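You operate a simulated robot arm through the tools that you are given. There is no shell and no other tool.

You run a simulated robot arm. Do the job below in one go: nothing can be reset, and whatever is moved stays where it is left.

TASK
Replace the loose grey end cap with the white one, pressed home.
Fine: old cap back with the others in the grey tray; use the grey lever with the sliding tray locked in, and leave it locked, the profile in its pocket.

The check looks at the end state, three seconds after you hand in, the way a careful person would. Anything else that was tipped, shoved, dropped, spilled or broken makes it a failure. Lids that push on must go on centred and level and be pressed home; caps that screw on are set level and turned clockwise until they are tight.

THE ROBOT
A 5-joint arm with a two-finger parallel gripper, fixed in place. Base frame: the origin is at the foot of the arm, x ahead of it, y to its left, z up; the work surface is at about z = 0. Units: m, rad, N and s.
With the tool pointing down near the work surface it reaches from about 0.26 to 0.6 m from the base axis. Its first joint turns from -1.152 to 1.152 rad. The tool tilts only in the upright plane through the base axis and itself; it spins freely about its own axis. Payload 1.57 kg.
The tool frame sits at the grasp point between the pads (the TCP): z along the fingers, y along the line on which they close. The tips reach 0.03 m beyond it. Largest opening 0.08 m; finger width 0.017, thickness 0.012; the body of the gripper, 0.04 by 0.082 m, starts 0.08 m behind the TCP.
Orientation is told as [roll, pitch, yaw] about the base's x, y, z axes, in that order, counted from this pose: with the fingers straight down and closing along the base's y, the tool's x points along the base's -x, its y along +y and its z along -z.

THE INTERFACE
- The arm moves only by the tool jog_arm. Its argument "plan" is text: rows parted by semicolons, each of 7 numbers parted by spaces: the finger opening in m, from 0 to 0.08, then the shift along the base's x, y, z in m, then the turn, a rotation vector about the base's x, y, z in rad. In form: claw dx dy dz ax ay az; .... A call has 1 to 20 rows; each row shifts and turns the commanded pose from where the row before left it. A row lasts 0.2 s, in which the tool goes at most 0.05 m and 0.15 rad; a call with a longer step from one row to the next is refused whole, and so is a gripper value outside its range. A pose out of reach is approached as far as the arm can. The call stops where the force on the tool passes 80 N (or 10 N more than at its start, if that is more) or the arm is blocked; 0.2 s more then pass. Each finger travels about 0.153 m/s and halts on what it meets, pressing with about 42 N; the grip force reading is that of the motor and also rises with nothing between the fingers. The clock runs only during rows and for 0.2 s after the last one: add rows that do not move to give the fingers time. It gives the time, the measured TCP pose, the force on the tool (base axes), the opening and the grip force at its end, in the units of the frame above (readings bear some noise), with the torque about the TCP (base axes, N m) and any sound that the robot's microphone picked up.
- Cameras (640 x 400 px; columns grow to the right, rows downward): "scene" is fixed at [0.0459, 0.3968, 0.5401]; the picture's right is [-0.68, -0.73, 0.00], its down [-0.30, 0.28, -0.91] and it looks along [0.66, -0.62, -0.41] (base axes); focal length 244 px, centre (320, 200). "wrist" rides on the gripper at [0.072, -0.007, -0.122] in the tool frame; the picture's right is [0.09, 1.00, 0.00], its down [-0.84, 0.08, -0.54] and it looks along [-0.54, 0.05, 0.84] (tool axes); focal length 238 px, centre (320, 200). There is no depth. A picture from a camera that has moved, and an enlarged one, comes with that camera's place and axes in the base frame and with its lens.
- capture(camera): a new picture of that camera. No time passes.
- inspect(camera, box): a new picture of the part [left, top, right, bottom] of that camera's present view, enlarged. No time passes.
- hand_in(): hands the job in; it is judged then, once.

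Nothing tells you positions but the pictures and the camera data. Unless the task says otherwise, let go and move clear before handing in.

The tools are called after "Call:" as a command line: name --argument value ..., lists and objects as JSON in quotes. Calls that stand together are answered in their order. jog_arm: Moves the arm, as the interface text tells. Its arguments: {"type":"object","properties":{"plan":{"type":"string"}},"required":["plan"]} The other tools are called the same way: capture (camera) takes a picture; inspect (camera, box) takes an enlarged picture of a part of a camera's view; hand_in () hands the job in.

At the start:

```text
time_s: 0.0
ee_pos: [0.304, 0.068, 0.4204]
ee_rot: [-0.001, -0.002, 0.001]
ft_force: [0.2, 0.0, 0.1]
moment: [0.0, 0.01, -0.01]
finger_gap: 0.0799
grip_force: 0.0
```

scene: 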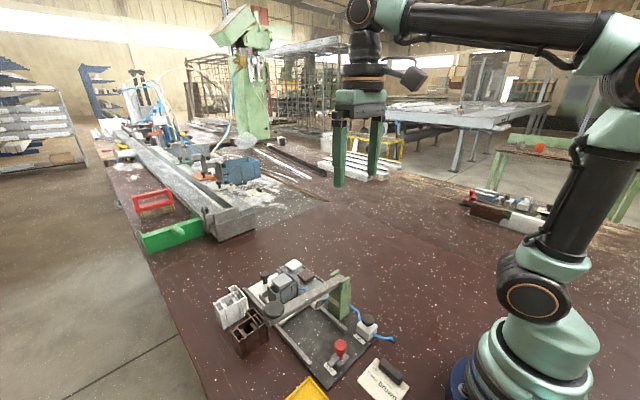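
wrist: 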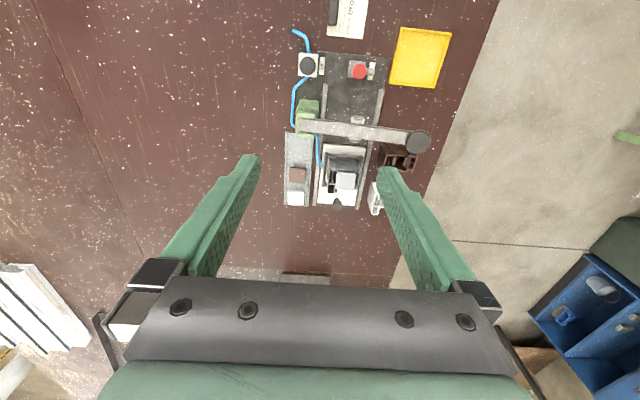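

I see a small fixture on the bench with a lever, a sliding tray holding a profile, and a grey tray with caps. I will take closer looks before moving.

Call:
inspect --camera "scene" --box '[200, 240, 420, 400]'

Call:
inspect --camera "wrist" --box '[260, 10, 480, 230]'

Call:
inspect --camera "scene" --box '[210, 250, 310, 360]'

Call:
inspect --camera "wrist" --box '[275, 120, 395, 220]'

```text
2.50 times, centred on (310, 320) of scene
camera zoom: at [0.0459, 0.3968, 0.5401], right [-0.68, -0.73, 0.0], down [-0.3, 0.28, -0.91], along [0.66, -0.62, -0.41], focal length 609 px, centre (345, -100)
```

zoom: 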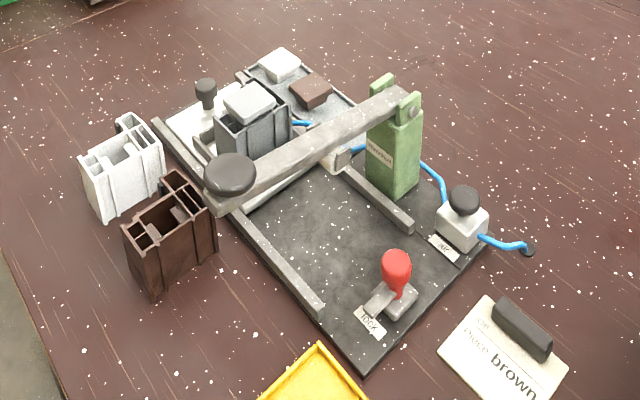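

```text
1.82 times, centred on (370, 120) of wrist
camera zoom: at [0.233, 0.0608, 0.5409], right [-0.09, 1.0, 0.0], down [0.84, 0.08, 0.54], along [0.54, 0.05, -0.84], focal length 433 px, centre (229, 346)
```

zoom: 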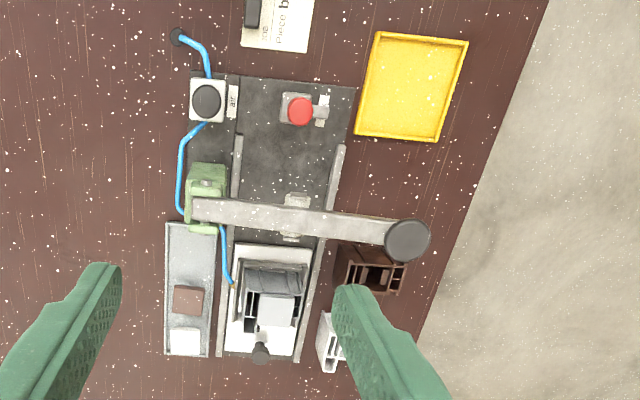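

```text
3.64 times, centred on (260, 305) of scene
camera zoom: at [0.0459, 0.3968, 0.5401], right [-0.68, -0.73, 0.0], down [-0.3, 0.28, -0.91], along [0.66, -0.62, -0.41], focal length 886 px, centre (538, -182)
```

zoom: 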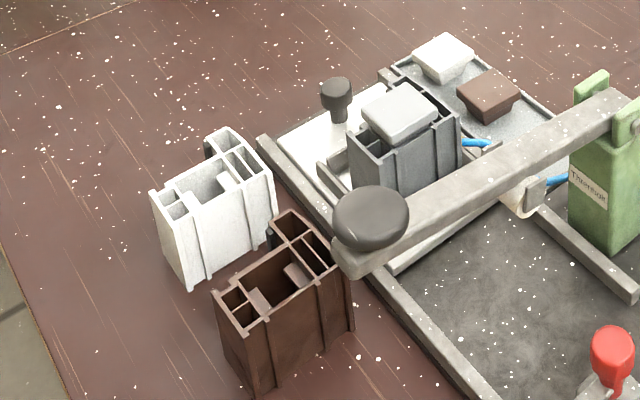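

```text
4.00 times, centred on (335, 170) of wrist
camera zoom: at [0.233, 0.0608, 0.5409], right [-0.09, 1.0, 0.0], down [0.84, 0.08, 0.54], along [0.54, 0.05, -0.84], focal length 953 px, centre (260, 320)
```

zoom: 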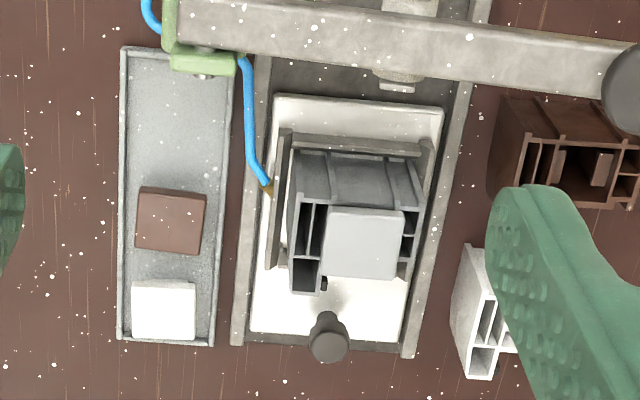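

The fixture has rails along x, a white sliding tray with a knob at its far end, a grey lever hinged at the green post, a red lock and an air knob. I will zoom into the labels and the details.

Call:
inspect --camera "scene" --box '[330, 300, 430, 400]'

Call:
inspect --camera "scene" --box '[290, 260, 370, 310]'

Call:
inspect --camera "wrist" --box '[280, 0, 460, 110]'

Call:
inspect --camera "scene" --box '[250, 255, 320, 305]'

```text
4.00 times, centred on (380, 350) of scene
camera zoom: at [0.0459, 0.3968, 0.5401], right [-0.68, -0.73, 0.0], down [-0.3, 0.28, -0.91], along [0.66, -0.62, -0.41], focal length 974 px, centre (80, -400)
```

zoom: 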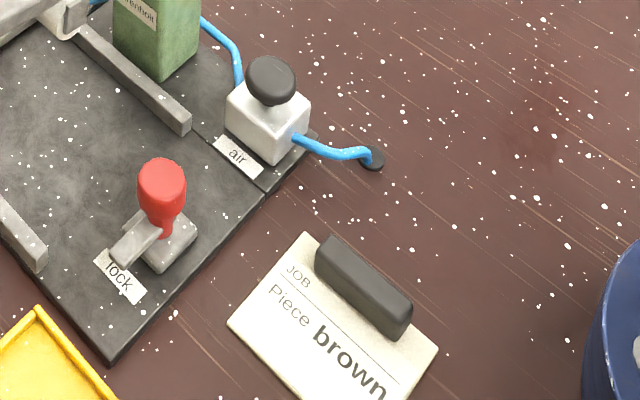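

```text
8.00 times, centred on (330, 285) of scene
camera zoom: at [0.0459, 0.3968, 0.5401], right [-0.68, -0.73, 0.0], down [-0.3, 0.28, -0.91], along [0.66, -0.62, -0.41], focal length 1949 px, centre (240, -480)
```

zoom: 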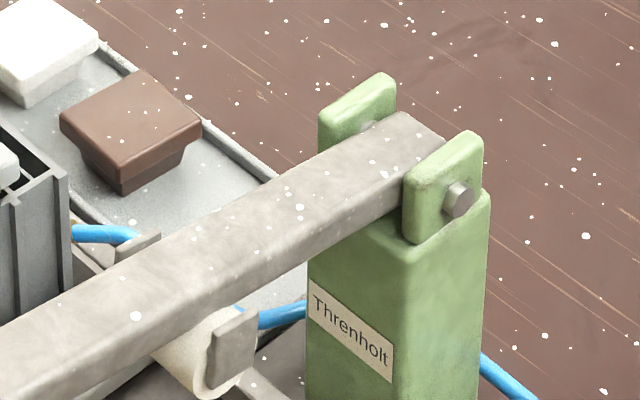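

```text
3.56 times, centred on (370, 55) of wrist
camera zoom: at [0.233, 0.0608, 0.5409], right [-0.09, 1.0, 0.0], down [0.84, 0.08, 0.54], along [0.54, 0.05, -0.84], focal length 848 px, centre (142, 716)
```

zoom: 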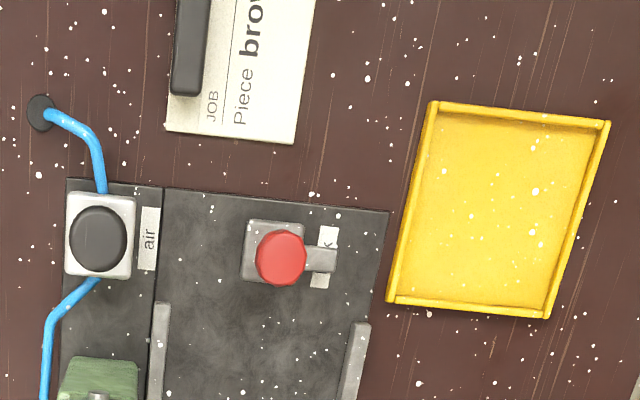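

```text
8.00 times, centred on (285, 280) of scene
camera zoom: at [0.0459, 0.3968, 0.5401], right [-0.68, -0.73, 0.0], down [-0.3, 0.28, -0.91], along [0.66, -0.62, -0.41], focal length 1949 px, centre (600, -440)
```

zoom: 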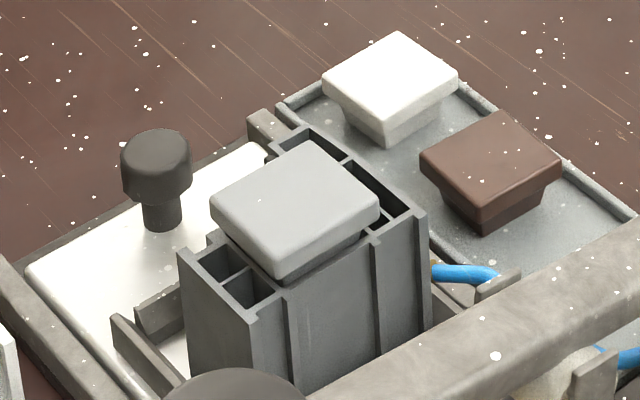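

I estimate the grey cap top at about (0.465, 0.137, 0.094), the white cap at (0.559, 0.029, 0.03), the tray knob at (0.563, 0.134, 0.045) and the lever knob at (0.349, 0.234, 0.161). Next I will bring the wrist camera closer for a better look, staying above everything.

Call:
jog_arm --plan "0.08 0.019 0.012 -0.036 0 0 0; 0.08 0.019 0.012 -0.036 0 0 0; 0.08 0.019 0.012 -0.036 0 0 0; 0.08 0.019 0.012 -0.036 0 0 0; 0.08 0.019 0.012 -0.036 0 0 0"

```text
time_s: 1.2
ee_pos: [0.398, 0.1246, 0.2375]
ee_rot: [-0.001, 0.0, 0.0]
ft_force: [-0.1, 0.1, 0.4]
moment: [-0.05, -0.02, 0.03]
finger_gap: 0.0801
grip_force: 0.2
```

The arm is now above the fixture; I take close pictures from here.

Call:
capture --camera "wrist"

Call:
inspect --camera "wrist" --box '[220, 100, 420, 240]'

Call:
capture --camera "scene"

```text
taken
camera wrist: at [0.3262, 0.1187, 0.3584], right [-0.09, 1.0, 0.0], down [0.84, 0.08, 0.54], along [0.54, 0.05, -0.84], focal length 238 px, centre (320, 200)
```

wrist: 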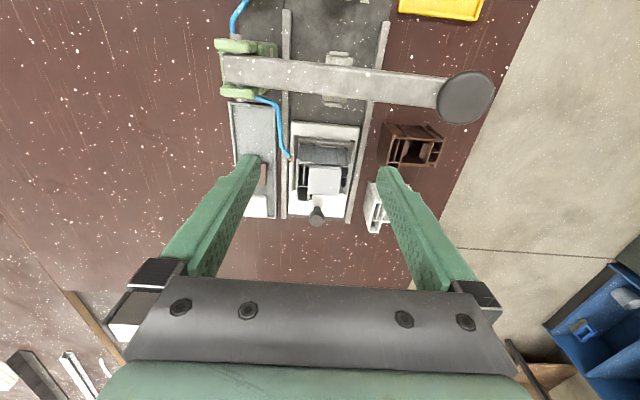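

```text
2.86 times, centred on (320, 170) of wrist
camera zoom: at [0.3262, 0.1187, 0.3584], right [-0.09, 1.0, 0.0], down [0.84, 0.08, 0.54], along [0.54, 0.05, -0.84], focal length 681 px, centre (320, 286)
```

zoom: 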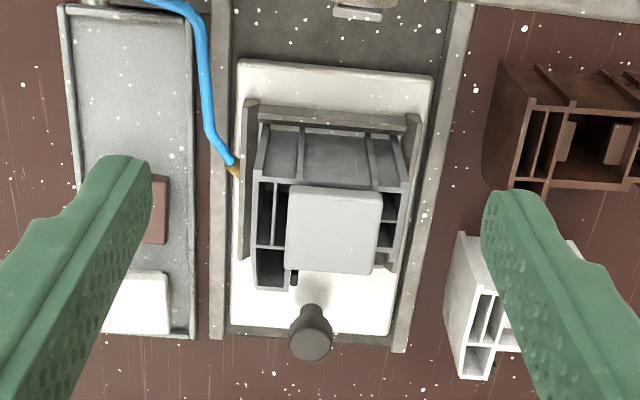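

```text
taken
```

scene: 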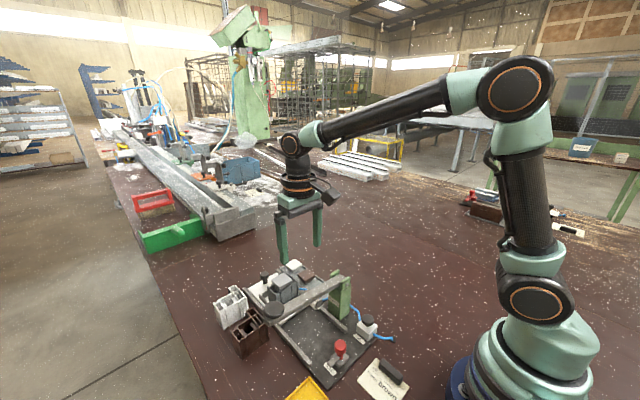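

I want to see the lever's underside and the lock from the far side. I will spin the tool half a turn while staying high.

Call:
jog_arm --plan "0.08 0 0 0.005 0 0 0.149; 0.08 0 0 0.005 0 0 0.149; 0.08 0 0 0.005 0 0 0.149; 0.08 0 0 0.005 0 0 0.149; 0.08 0 0 0 0 0 0.149; 0.08 0 0 0 0 0 0.149; 0.08 0 0 0 0 0 0.149; 0.08 0 0 0 0 0 0.149; 0.08 0 0 0 0 0 0.149; 0.08 0 0 0 0 0 0.149; 0.08 0 0 0 0 0 0.149"

Call:
capture --camera "wrist"

Call:
jog_arm --plan "0.08 0 0 0 0 0 0.149; 0.08 0 0 0 0 0 0.149; 0.08 0 0 0 0 0 0.149; 0.08 0 0 0 0 0 0.149; 0.08 0 0 0 0 0 0.149; 0.08 0 0 0 0 0 0.149; 0.08 0 0 0 0 0 0.149; 0.08 0 0 0 0 0 0.149; 0.08 0 0 0 0 0 0.149; 0.08 0 0 0 0 0 0.1616"

Call:
capture --camera "wrist"

```text
time_s: 3.6
ee_pos: [0.3993, 0.1283, 0.2604]
ee_rot: [0.0, 0.001, 1.642]
ft_force: [-0.3, 0.2, 0.9]
moment: [0.01, -0.03, 0.03]
finger_gap: 0.0799
grip_force: 0.0
```

```text
taken
camera wrist: at [0.4117, 0.0563, 0.3807], right [-0.99, -0.16, 0.0], down [-0.14, 0.83, 0.54], along [-0.09, 0.53, -0.84], focal length 238 px, centre (320, 200)
```

wrist: 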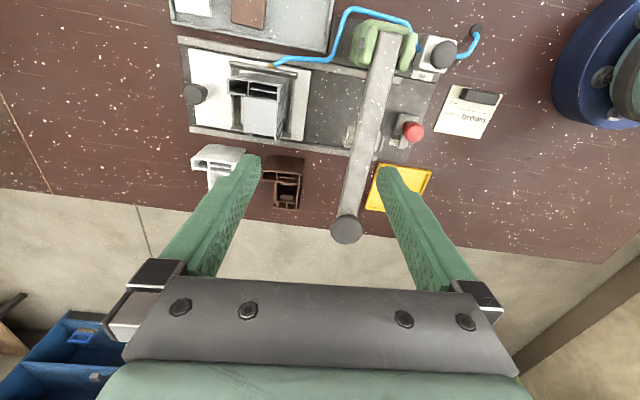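

```text
refused: row 10 steps farther than a row can; nothing moved
```

```text
taken
camera wrist: at [0.4117, 0.0563, 0.3807], right [-0.99, -0.16, 0.0], down [-0.14, 0.83, 0.54], along [-0.09, 0.53, -0.84], focal length 238 px, centre (320, 200)
```

wrist: 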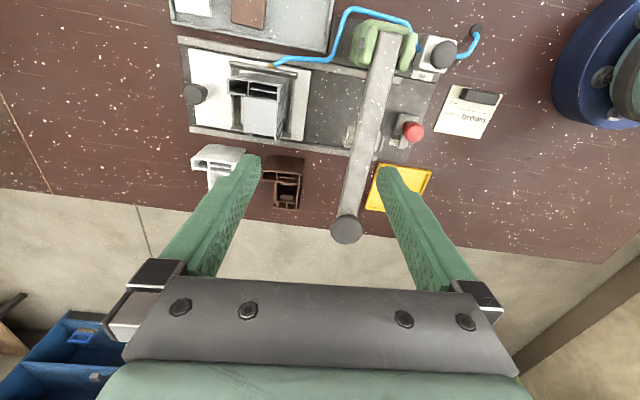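

The side view shows the lever, lock and tray; the spin's last step was over the limit. I zoom here and then finish the half-turn in legal steps.

Call:
inspect --camera "wrist" --box '[320, 10, 520, 180]'

Call:
inspect --camera "wrist" --box '[170, 0, 330, 150]'

Call:
jog_arm --plan "0.08 0 0 0 0 0 0.1499; 0.08 0 0 0 0 0 0.1499; 0.08 0 0 0 0 0 0.1499; 0.08 0 0 0 0 0 0.1499; 0.08 0 0 0 0 0 0.1499; 0.08 0 0 0 0 0 0.1499; 0.08 0 0 0 0 0 0.1499; 0.08 0 0 0 0 0 0.1499; 0.08 0 0 0 0 0 0.1499; 0.08 0 0 0 0 0 0.1499"

Call:
capture --camera "wrist"

Call:
inspect --camera "wrist" --box '[220, 0, 420, 160]'

```text
2.35 times, centred on (420, 95) of wrist
camera zoom: at [0.4117, 0.0563, 0.3807], right [-0.99, -0.16, 0.0], down [-0.14, 0.83, 0.54], along [-0.09, 0.53, -0.84], focal length 561 px, centre (85, 447)
```

zoom: 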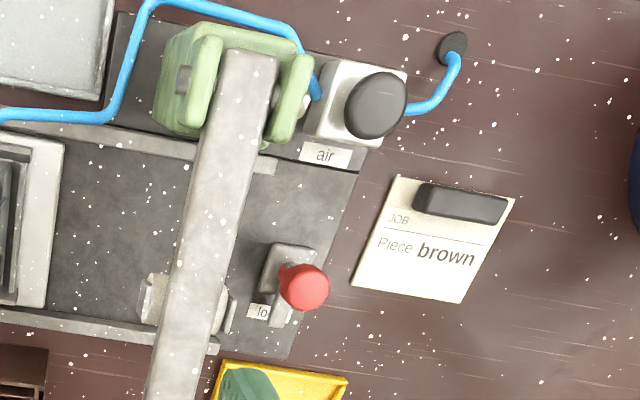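

```text
2.67 times, centred on (250, 75) of wrist
camera zoom: at [0.4117, 0.0563, 0.3807], right [-0.99, -0.16, 0.0], down [-0.14, 0.83, 0.54], along [-0.09, 0.53, -0.84], focal length 636 px, centre (507, 533)
```

zoom: 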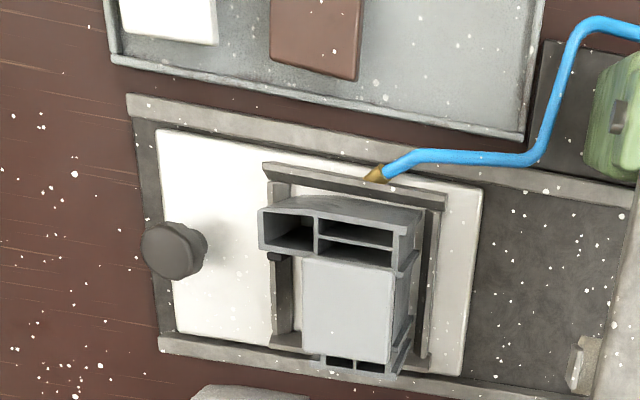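

```text
time_s: 5.8
ee_pos: [0.3992, 0.1273, 0.2606]
ee_rot: [0.001, -0.001, 3.142]
ft_force: [0.1, 0.2, 0.0]
moment: [0.0, 0.0, 0.03]
finger_gap: 0.0799
grip_force: 0.1
```

```text
taken
camera wrist: at [0.4716, 0.1345, 0.3808], right [0.09, -1.0, 0.0], down [-0.84, -0.08, 0.54], along [-0.54, -0.05, -0.84], focal length 238 px, centre (320, 200)
```

wrist: 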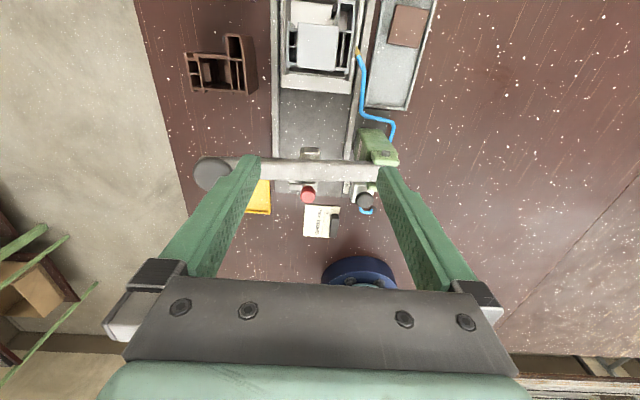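

```text
2.50 times, centred on (320, 80) of wrist
camera zoom: at [0.4716, 0.1345, 0.3808], right [0.09, -1.0, 0.0], down [-0.84, -0.08, 0.54], along [-0.54, -0.05, -0.84], focal length 596 px, centre (320, 500)
```

zoom: 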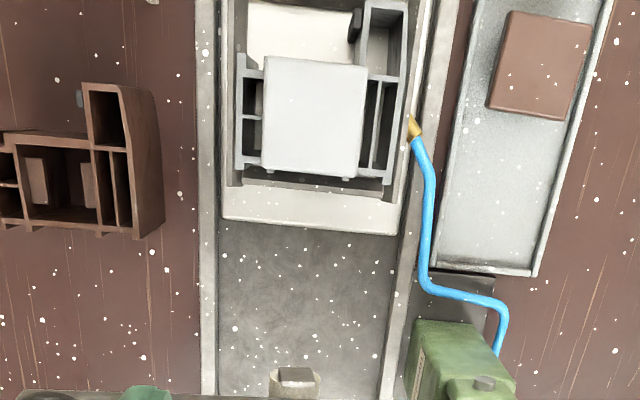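

From the far side I see the lever bar across the rails and a block under its middle. I will tilt the tool to look beneath the lever.

Call:
jog_arm --plan "0.08 0.01 0 -0.01 0 0.12 0; 0.08 0.01 0 -0.01 0 0.12 0; 0.08 0.01 0 -0.01 0 0.12 0; 0.08 0.01 0 -0.01 0 0.12 0; 0.08 0.01 0 -0.01 0 0.12 0; 0.08 0.01 0 -0.01 0 0.1 0"

Call:
capture --camera "wrist"

Call:
inspect --camera "wrist" --box '[200, 100, 440, 250]'

```text
time_s: 7.2
ee_pos: [0.4425, 0.1227, 0.195]
ee_rot: [0.169, -0.656, 3.142]
ft_force: [0.3, -0.6, -0.1]
moment: [0.01, 0.02, -0.05]
finger_gap: 0.0801
grip_force: 0.1
out of reach, approached as far as the arm can: row 2, 4, 6
```

```text
taken
camera wrist: at [0.5718, 0.1498, 0.2442], right [0.17, -0.98, 0.08], down [-0.33, 0.01, 0.94], along [-0.93, -0.19, -0.32], focal length 238 px, centre (320, 200)
```

wrist: 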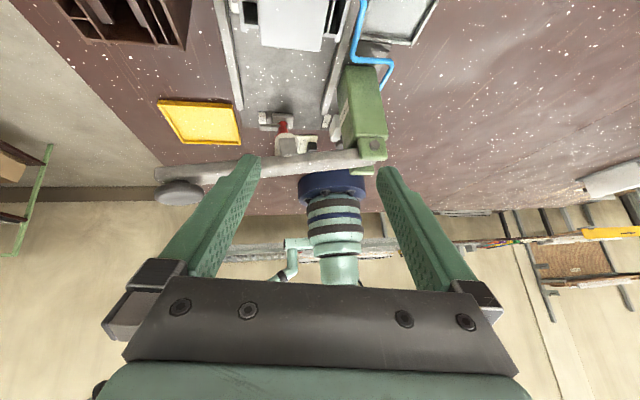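

```text
2.67 times, centred on (320, 175) of wrist
camera zoom: at [0.5718, 0.1498, 0.2442], right [0.17, -0.98, 0.08], down [-0.33, 0.01, 0.94], along [-0.93, -0.19, -0.32], focal length 636 px, centre (320, 267)
```

zoom: 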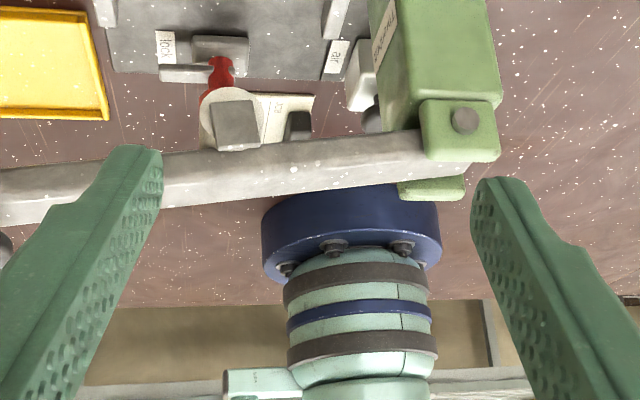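

The lever carries a round cream press pad under its middle. I zoom in on the lock and on the pocket from here (the picture is upside down).

Call:
inspect --camera "wrist" --box '[240, 90, 340, 160]'

Call:
inspect --camera "wrist" --box '[200, 0, 360, 100]'

Call:
inspect --camera "scene" --box '[310, 320, 370, 380]'

```text
5.71 times, centred on (290, 125) of wrist
camera zoom: at [0.5718, 0.1498, 0.2442], right [0.17, -0.98, 0.08], down [-0.33, 0.01, 0.94], along [-0.93, -0.19, -0.32], focal length 1362 px, centre (491, 629)
```

zoom: 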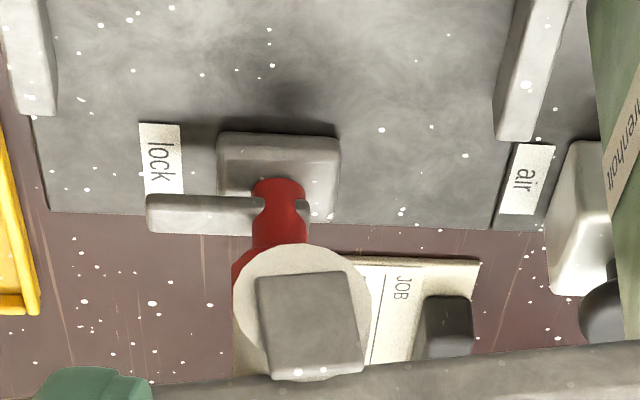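

```text
4.00 times, centred on (280, 50) of wrist
camera zoom: at [0.5718, 0.1498, 0.2442], right [0.17, -0.98, 0.08], down [-0.33, 0.01, 0.94], along [-0.93, -0.19, -0.32], focal length 953 px, centre (480, 800)
```

zoom: 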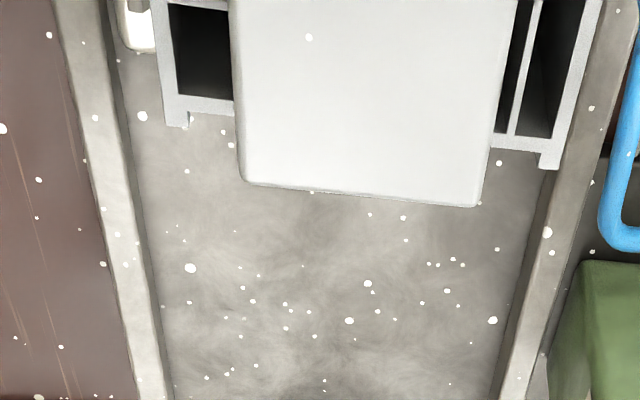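

```text
6.67 times, centred on (340, 350) of scene
camera zoom: at [0.0459, 0.3968, 0.5401], right [-0.68, -0.73, 0.0], down [-0.3, 0.28, -0.91], along [0.66, -0.62, -0.41], focal length 1624 px, centre (187, -800)
```

zoom: 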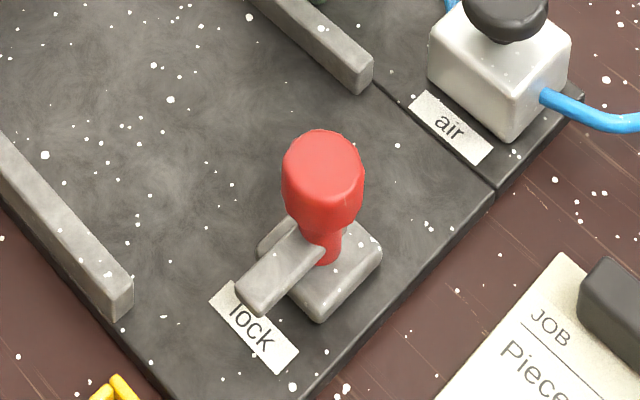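

The lock looks like a red knob with a grey bar on a block. I untilt the tool and move to a view from the side close above the lock.

Call:
jog_arm --plan "0.08 -0.01 0 0.02 0 -0.12 0; 0.08 -0.01 0 0.02 0 -0.12 0; 0.08 -0.01 0 0.02 0 -0.12 0; 0.08 -0.01 0 0.02 0 -0.12 0; 0.08 -0.01 0 0.02 0 -0.12 0; 0.08 -0.01 0 0.02 0 -0.1 0; 0.08 -0.03 0 0 0 0 -0.149; 0.08 -0.03 0 0 0 0 -0.149; 0.08 -0.03 0 0 0 0 -0.149; 0.08 -0.03 0 0 0 0 -0.149; 0.08 0 -0.005 0 0 0 -0.149; 0.08 0 -0.005 0 0 0 -0.149; 0.08 0 -0.005 0 0 0 -0.149; 0.08 0 -0.005 0 0 0 -0.149; 0.08 0 -0.005 0 0 0 -0.149; 0.08 0 0 0 0 0 -0.149; 0.08 0 0 0 0 0 -0.08"

Call:
capture --camera "wrist"

Call:
inspect --camera "wrist" --box '[220, 0, 420, 200]'

```text
time_s: 10.8
ee_pos: [0.2623, 0.0977, 0.3152]
ee_rot: [0.0, 0.0, 1.564]
ft_force: [-0.3, 0.3, 0.4]
moment: [-0.02, -0.02, 0.01]
finger_gap: 0.0798
grip_force: 0.1
out of reach, approached as far as the arm can: row 4, 6
```

```text
taken
camera wrist: at [0.2682, 0.0263, 0.4357], right [-1.0, -0.08, 0.0], down [-0.07, 0.84, 0.54], along [-0.05, 0.54, -0.84], focal length 238 px, centre (320, 200)
```

wrist: 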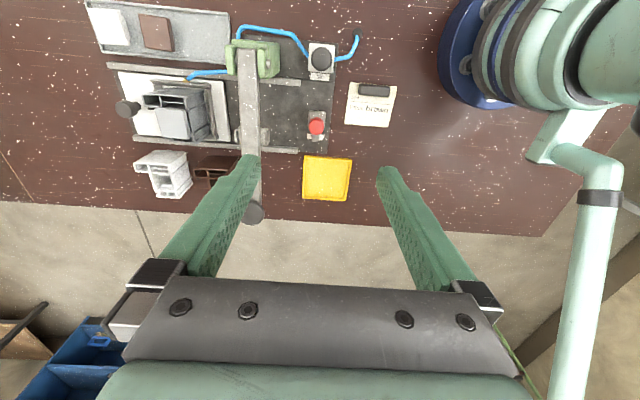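

```text
2.00 times, centred on (320, 100) of wrist
camera zoom: at [0.2682, 0.0263, 0.4357], right [-1.0, -0.08, 0.0], down [-0.07, 0.84, 0.54], along [-0.05, 0.54, -0.84], focal length 477 px, centre (320, 400)
```

zoom: 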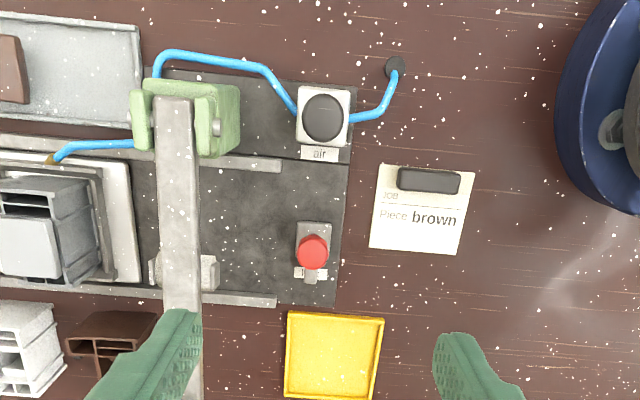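

I go lower for a closer look at the lock.

Call:
jog_arm --plan "0.08 0 0 -0.04 0 0 0; 0.08 0 0 -0.04 0 0 0; 0.08 0 0 -0.03 0 0 0; 0.08 0 0 0 0 0 0"

Call:
capture --camera "wrist"

Call:
inspect --camera "wrist" --box '[260, 90, 380, 190]'

Call:
inspect --camera "scene" --box '[300, 300, 420, 400]'

```text
time_s: 11.8
ee_pos: [0.2609, 0.0975, 0.2045]
ee_rot: [0.0, 0.001, 1.565]
ft_force: [0.1, 0.3, 0.3]
moment: [0.0, 0.0, -0.02]
finger_gap: 0.0801
grip_force: 0.1
```

```text
taken
camera wrist: at [0.2671, 0.0266, 0.3252], right [-1.0, -0.09, 0.0], down [-0.07, 0.84, 0.54], along [-0.05, 0.54, -0.84], focal length 238 px, centre (320, 200)
```

wrist: 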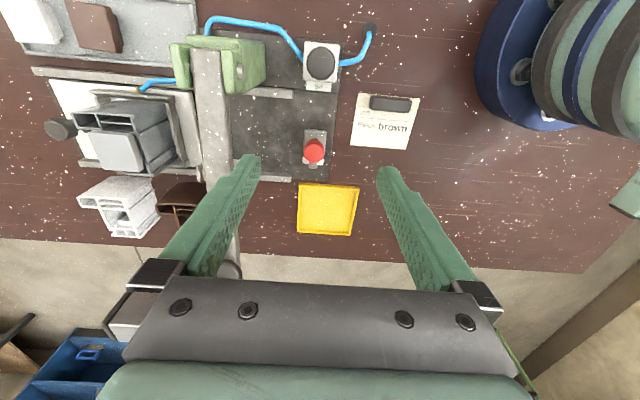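

```text
4.00 times, centred on (320, 140) of wrist
camera zoom: at [0.2671, 0.0266, 0.3252], right [-1.0, -0.09, 0.0], down [-0.07, 0.84, 0.54], along [-0.05, 0.54, -0.84], focal length 953 px, centre (320, 440)
```

zoom: 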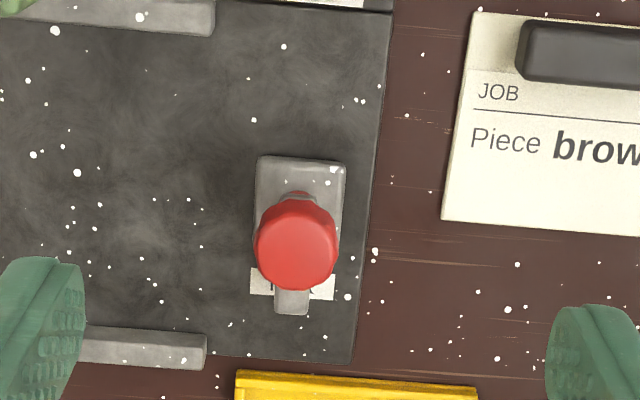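

```text
4.00 times, centred on (360, 350) of scene
camera zoom: at [0.0459, 0.3968, 0.5401], right [-0.68, -0.73, 0.0], down [-0.3, 0.28, -0.91], along [0.66, -0.62, -0.41], focal length 974 px, centre (160, -400)
```

zoom: 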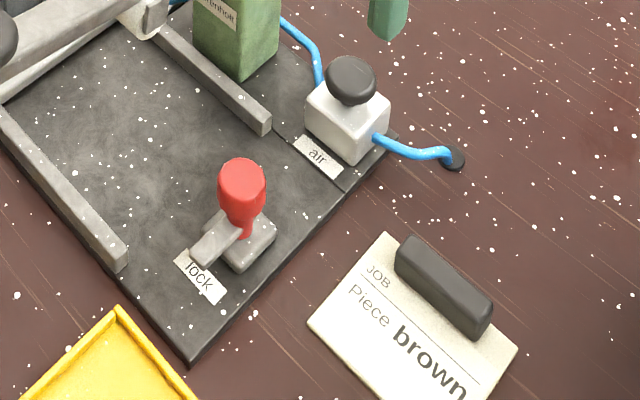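

The lock knob's top is near (0.263, 0.131, 0.055), with its bar pointing to +y. Now I go look at the caps in the grey tray and at the loose cap from close by.

Call:
jog_arm --plan "0.08 0.01 0 0.03 0 0 -0.149; 0.08 0.03 -0.01 0.03 0 0 -0.149; 0.08 0.03 -0.01 0 0 0 -0.149; 0.08 0.03 -0.01 0 0 0 -0.149; 0.08 0.03 -0.01 0 0 0 -0.149; 0.08 0.03 -0.01 0 0 0 -0.149; 0.08 0.02 -0.01 0 0 0 -0.149; 0.08 0 0 -0.02 0 0 -0.149; 0.08 0 0 -0.02 0 0 -0.149; 0.08 0 0 -0.02 0 0 -0.149; 0.08 0 0 -0.01 0 0 -0.08; 0.08 0 0 0 0 0 0"

Call:
capture --camera "wrist"

Call:
inspect --camera "wrist" --box '[230, 90, 430, 240]'

```text
time_s: 14.4
ee_pos: [0.4424, 0.0377, 0.1946]
ee_rot: [-0.001, -0.003, -0.007]
ft_force: [0.0, -0.2, -0.2]
moment: [-0.02, -0.02, 0.0]
finger_gap: 0.0799
grip_force: 0.1
```

```text
taken
camera wrist: at [0.3709, 0.0316, 0.3137], right [-0.09, 1.0, 0.0], down [0.84, 0.07, 0.55], along [0.54, 0.05, -0.84], focal length 238 px, centre (320, 200)
```

wrist: 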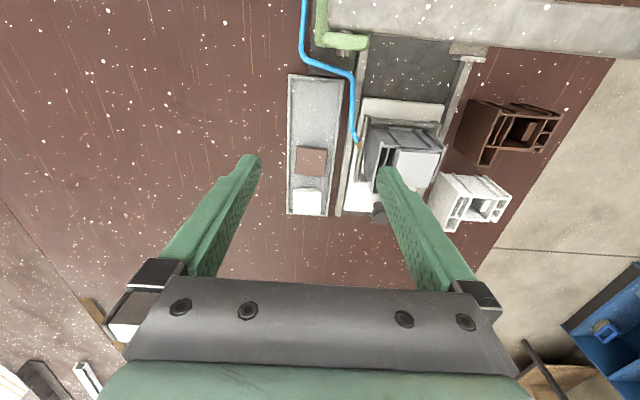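

```text
2.67 times, centred on (330, 165) of wrist
camera zoom: at [0.3709, 0.0316, 0.3137], right [-0.09, 1.0, 0.0], down [0.84, 0.07, 0.55], along [0.54, 0.05, -0.84], focal length 636 px, centre (293, 293)
```

zoom: 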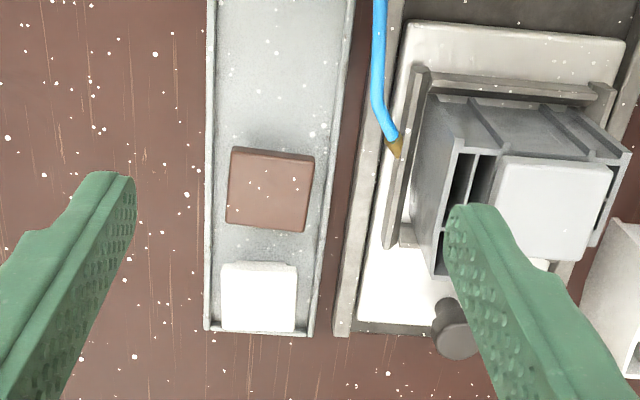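

I zoom tightly onto the caps and the loose cap.

Call:
inspect --camera "wrist" --box '[280, 130, 350, 220]'

Call:
inspect --camera "wrist" --box '[345, 95, 460, 225]'

Call:
inspect --camera "wrist" --box '[420, 90, 570, 240]'

Call:
inspect --camera "scene" --box '[245, 255, 325, 325]'

```text
4.44 times, centred on (315, 175) of wrist
camera zoom: at [0.3709, 0.0316, 0.3137], right [-0.09, 1.0, 0.0], down [0.84, 0.07, 0.55], along [0.54, 0.05, -0.84], focal length 1059 px, centre (342, 311)
```

zoom: 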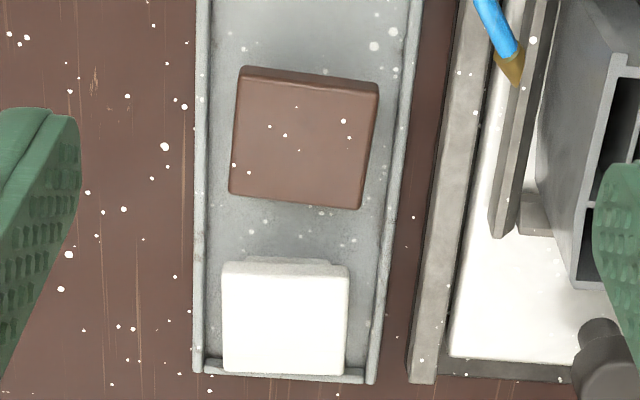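

```text
3.08 times, centred on (402, 160) of wrist
camera zoom: at [0.3709, 0.0316, 0.3137], right [-0.09, 1.0, 0.0], down [0.84, 0.07, 0.55], along [0.54, 0.05, -0.84], focal length 733 px, centre (66, 323)
```

zoom: 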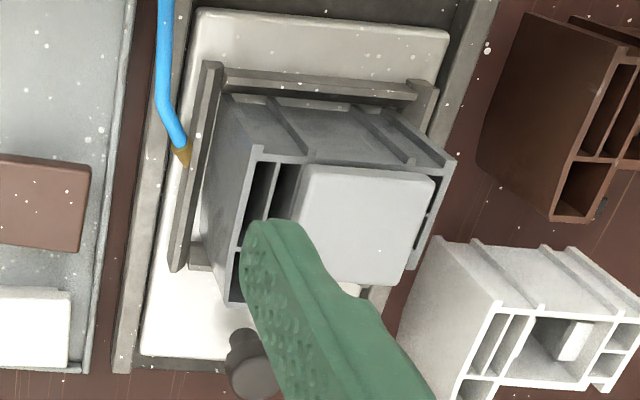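

```text
2.67 times, centred on (495, 165) of wrist
camera zoom: at [0.3709, 0.0316, 0.3137], right [-0.09, 1.0, 0.0], down [0.84, 0.07, 0.55], along [0.54, 0.05, -0.84], focal length 636 px, centre (-147, 293)
```

zoom: 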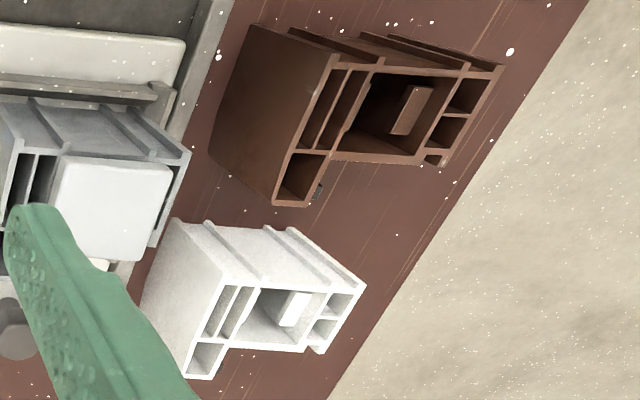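

```text
5.71 times, centred on (285, 290) of scene
camera zoom: at [0.0459, 0.3968, 0.5401], right [-0.68, -0.73, 0.0], down [-0.3, 0.28, -0.91], along [0.66, -0.62, -0.41], focal length 1392 px, centre (520, -314)
```

zoom: 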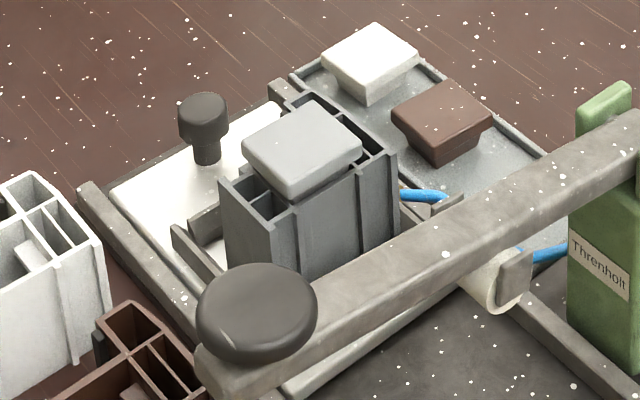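

I measure the caps and the tray walls from the scene camera at high zoom.

Call:
inspect --camera "scene" --box '[284, 256, 324, 286]'

Call:
inspect --camera "scene" --box '[262, 262, 308, 312]'

```text
13.33 times, centred on (304, 271) of scene
camera zoom: at [0.0459, 0.3968, 0.5401], right [-0.68, -0.73, 0.0], down [-0.3, 0.28, -0.91], along [0.66, -0.62, -0.41], focal length 3248 px, centre (533, -747)
```

zoom: 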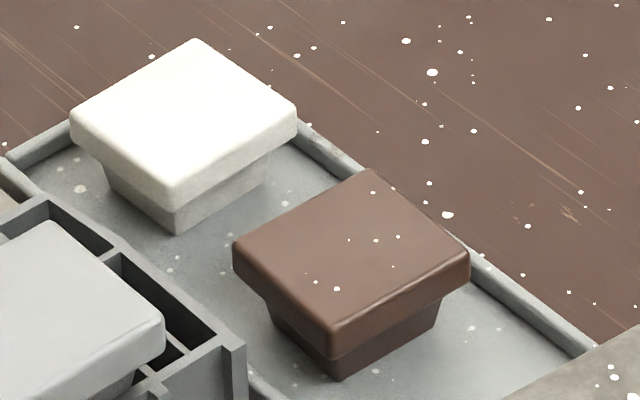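

```text
8.00 times, centred on (285, 287) of scene
camera zoom: at [0.0459, 0.3968, 0.5401], right [-0.68, -0.73, 0.0], down [-0.3, 0.28, -0.91], along [0.66, -0.62, -0.41], focal length 1949 px, centre (600, -496)
```

zoom: 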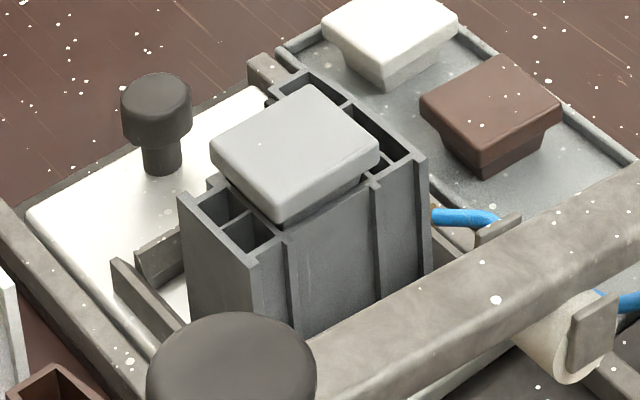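

Caps are about 40 mm square with an ~9 mm flange; the white one sits near (0.560, 0.0305) with its top at z≈0.030, the profile top is at z≈0.082 and the grey cap's top at z≈0.094. I spin to the yaw-π pose so the camera stays clear of the post, and go above the grey cap.

Call:
jog_arm --plan "0.08 0.001 0.005 0.005 0 0 0.149; 0.08 0.001 0.005 0 0 0 0.149; 0.08 0.001 0.005 0 0 0 0.149; 0.08 0.001 0.005 0 0 0 0.149; 0.08 0.001 0.005 0 0 0 0.149; 0.08 0.001 0.005 0 0 0 0.149; 0.08 0.001 0.005 0 0 0 0.149; 0.08 0.001 0.005 0 0 0 0.149; 0.08 0.001 0.005 0 0 0 0.149; 0.08 0.001 0.005 0 0 0 0.149; 0.08 0.001 0.005 0 0 0 0.149; 0.08 0.001 0.005 0 0 0 0.149; 0.08 0.001 0.005 0 0 0 0.149; 0.08 0.001 0.005 0 0 0 0.149; 0.08 0.001 0.005 0 0 0 0.149; 0.08 0.001 0.005 0 0 0 0.149; 0.08 0.001 0.005 0 0 0 0.149; 0.08 0.001 0.005 0 0 0 0.149; 0.08 0.002 0.005 0 0 0 0.149; 0.08 0.002 0.005 0 0 0 0.149"

Call:
jog_arm --plan "0.08 0 0 0 0 0 0.149; 0.08 0 0 0 0 0 0.02; 0.08 0 0 0 0 0 0"

Call:
capture --camera "wrist"

Call:
inspect --camera "wrist" --box '[250, 60, 390, 210]'

```text
time_s: 18.6
ee_pos: [0.464, 0.1381, 0.1996]
ee_rot: [0.002, -0.004, 2.979]
ft_force: [0.0, 0.4, -0.6]
moment: [-0.02, 0.01, 0.01]
finger_gap: 0.0798
grip_force: 0.1
```

```text
time_s: 19.4
ee_pos: [0.4639, 0.137, 0.1991]
ee_rot: [0.001, -0.004, -3.139]
ft_force: [0.0, -0.6, -0.6]
moment: [-0.02, -0.02, -0.01]
finger_gap: 0.0798
grip_force: 0.1
```

```text
taken
camera wrist: at [0.5364, 0.145, 0.32], right [0.1, -1.0, 0.0], down [-0.83, -0.08, 0.55], along [-0.54, -0.05, -0.84], focal length 238 px, centre (320, 200)
```

wrist: 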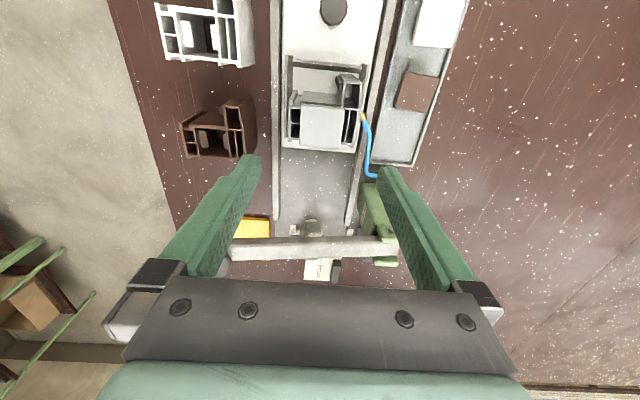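

```text
2.67 times, centred on (320, 135) of wrist
camera zoom: at [0.5364, 0.145, 0.32], right [0.1, -1.0, 0.0], down [-0.83, -0.08, 0.55], along [-0.54, -0.05, -0.84], focal length 636 px, centre (320, 373)
```

zoom: 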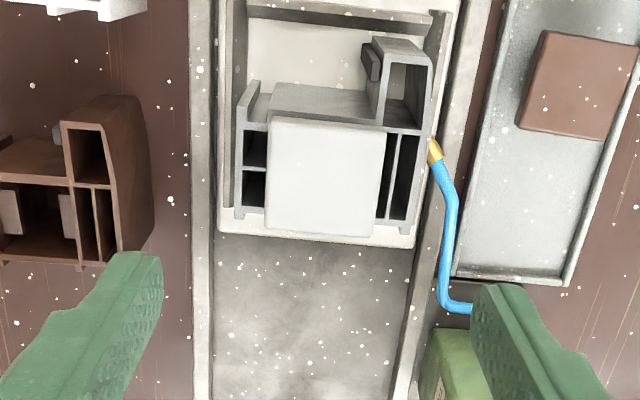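

The grey cap's centre works out near (0.4695, 0.137), top z≈0.09. I descend part way over it and look again.

Call:
jog_arm --plan "0.08 0.0028 0 -0.025 0 0 0; 0.08 0.0028 0 -0.025 0 0 0; 0.08 0 0 0 0 0 0"

Call:
capture --camera "wrist"

Call:
inspect --camera "wrist" --box '[240, 80, 400, 200]'

Call:
inspect --camera "scene" --box '[245, 235, 325, 315]'

```text
time_s: 20.2
ee_pos: [0.4676, 0.1341, 0.1483]
ee_rot: [0.003, -0.003, -3.141]
ft_force: [-0.3, 0.8, -0.4]
moment: [0.01, 0.01, 0.0]
finger_gap: 0.0802
grip_force: 0.0
```

```text
taken
camera wrist: at [0.5403, 0.142, 0.2687], right [0.1, -1.0, 0.0], down [-0.83, -0.08, 0.55], along [-0.54, -0.05, -0.84], focal length 238 px, centre (320, 200)
```

wrist: 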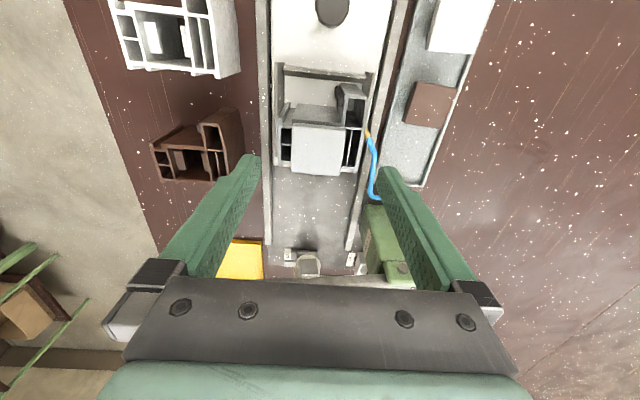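

```text
3.33 times, centred on (320, 140) of wrist
camera zoom: at [0.5403, 0.142, 0.2687], right [0.1, -1.0, 0.0], down [-0.83, -0.08, 0.55], along [-0.54, -0.05, -0.84], focal length 794 px, centre (320, 400)
```

zoom: 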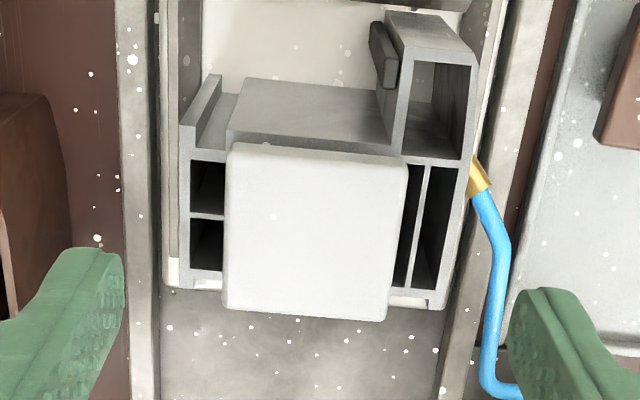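

```text
5.00 times, centred on (285, 275) of scene
camera zoom: at [0.0459, 0.3968, 0.5401], right [-0.68, -0.73, 0.0], down [-0.3, 0.28, -0.91], along [0.66, -0.62, -0.41], focal length 1218 px, centre (495, -175)
```

zoom: 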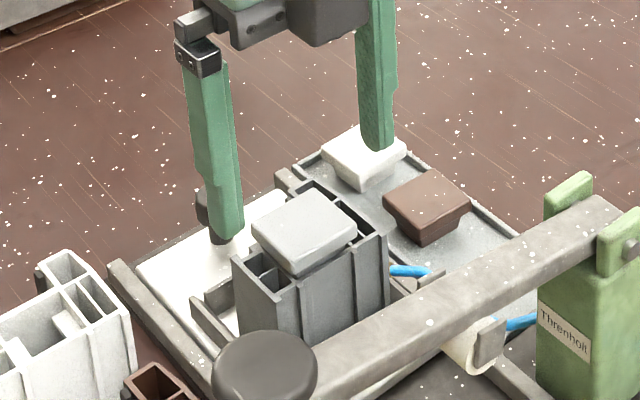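

The cap's measured size (40 mm) fits z≈0.09 and its centre is (0.4695, 0.1377). I check with a still row whether the pose settles.

Call:
jog_arm --plan "0.08 0 0 0 0 0 0; 0.08 0 0 0 0 0 0"

Call:
jog_arm --plan "0.08 0 0 0 0 0 0"

Call:
inspect --camera "wrist" --box '[240, 80, 400, 200]'

```text
time_s: 20.8
ee_pos: [0.4684, 0.1344, 0.1481]
ee_rot: [0.003, -0.005, -3.137]
ft_force: [0.8, -0.3, -0.3]
moment: [0.02, 0.0, -0.01]
finger_gap: 0.0798
grip_force: 0.0
```

```text
time_s: 21.2
ee_pos: [0.4683, 0.1346, 0.1487]
ee_rot: [0.001, -0.003, -3.138]
ft_force: [-0.1, -0.5, -0.6]
moment: [-0.01, 0.0, 0.03]
finger_gap: 0.0804
grip_force: 0.1
```

```text
3.33 times, centred on (320, 140) of wrist
camera zoom: at [0.5402, 0.1422, 0.269], right [0.1, -1.0, 0.0], down [-0.83, -0.08, 0.55], along [-0.54, -0.05, -0.84], focal length 794 px, centre (320, 400)
```

zoom: 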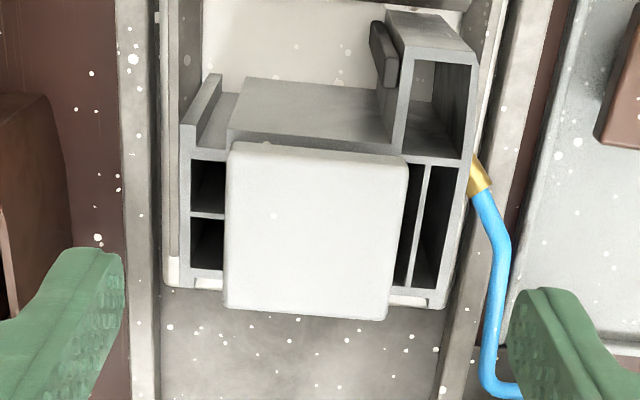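

The arm sits steady about 3 mm short in y. I correct, narrow the fingers to 0.06 and descend to just above flange height, then check from the scene camera.

Call:
jog_arm --plan "0.06 0.001 0.003 -0.01 0 0 0; 0.06 0 0 -0.012 0 0 0; 0.06 0 0 -0.008 0 0 0; 0.06 0 0 0 0 0 0; 0.06 0 0 0 0 0 0"

Call:
inspect --camera "scene" --box '[255, 250, 315, 300]'

Call:
inspect --camera "wrist" --box '[240, 80, 400, 200]'

```text
time_s: 22.4
ee_pos: [0.4717, 0.1416, 0.1204]
ee_rot: [0.001, -0.003, -3.139]
ft_force: [-0.3, 0.0, 0.0]
moment: [-0.02, -0.01, 0.0]
finger_gap: 0.0599
grip_force: 0.0
```

```text
8.00 times, centred on (285, 275) of scene
camera zoom: at [0.0459, 0.3968, 0.5401], right [-0.68, -0.73, 0.0], down [-0.3, 0.28, -0.91], along [0.66, -0.62, -0.41], focal length 1949 px, centre (600, -400)
```

zoom: 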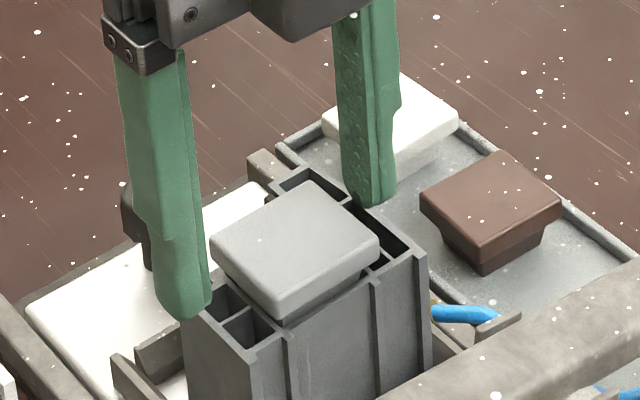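

```text
3.33 times, centred on (320, 140) of wrist
camera zoom: at [0.5437, 0.1486, 0.2409], right [0.1, -1.0, 0.0], down [-0.83, -0.08, 0.55], along [-0.54, -0.05, -0.84], focal length 794 px, centre (320, 400)
```

zoom: 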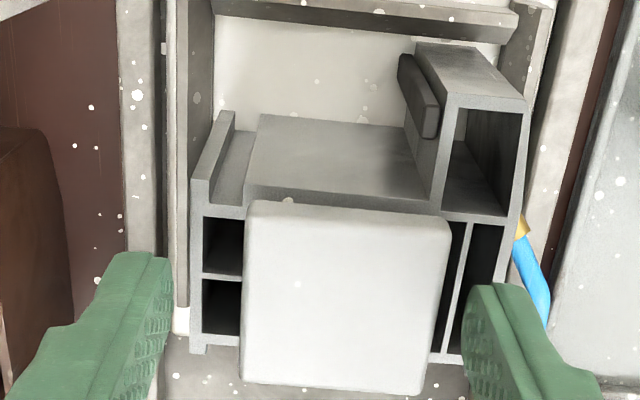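

Cap centre confirmed at (0.4696, 0.1373); the tool is about 2 mm and 4 mm off. I correct and drop a little to bring the tips beside the flange.

Call:
jog_arm --plan "0.06 -0.002 -0.004 0 0 0 0; 0.06 0 0 0 0 0 0; 0.06 0 0 -0.005 0 0 0; 0.06 0 0 0 0 0 0"

Call:
inspect --camera "scene" --box '[255, 260, 305, 300]'

Call:
inspect --camera "wrist" --box '[240, 80, 400, 200]'

```text
time_s: 23.4
ee_pos: [0.4698, 0.1369, 0.1155]
ee_rot: [0.002, -0.003, -3.138]
ft_force: [-0.6, 0.0, 0.5]
moment: [0.05, -0.02, -0.02]
finger_gap: 0.0602
grip_force: 0.1
```

```text
10.00 times, centred on (280, 280) of scene
camera zoom: at [0.0459, 0.3968, 0.5401], right [-0.68, -0.73, 0.0], down [-0.3, 0.28, -0.91], along [0.66, -0.62, -0.41], focal length 2436 px, centre (720, -600)
```

zoom: 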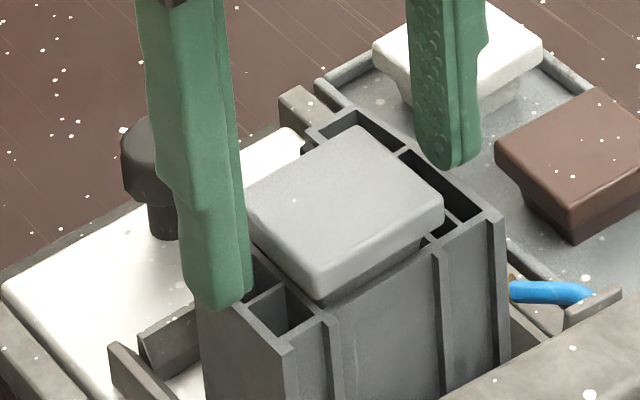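

```text
3.33 times, centred on (320, 140) of wrist
camera zoom: at [0.5424, 0.1445, 0.236], right [0.1, -1.0, 0.0], down [-0.83, -0.08, 0.55], along [-0.54, -0.05, -0.84], focal length 794 px, centre (320, 400)
```

zoom: 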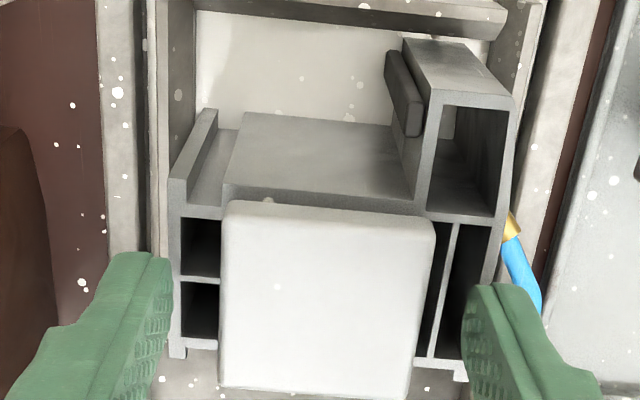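

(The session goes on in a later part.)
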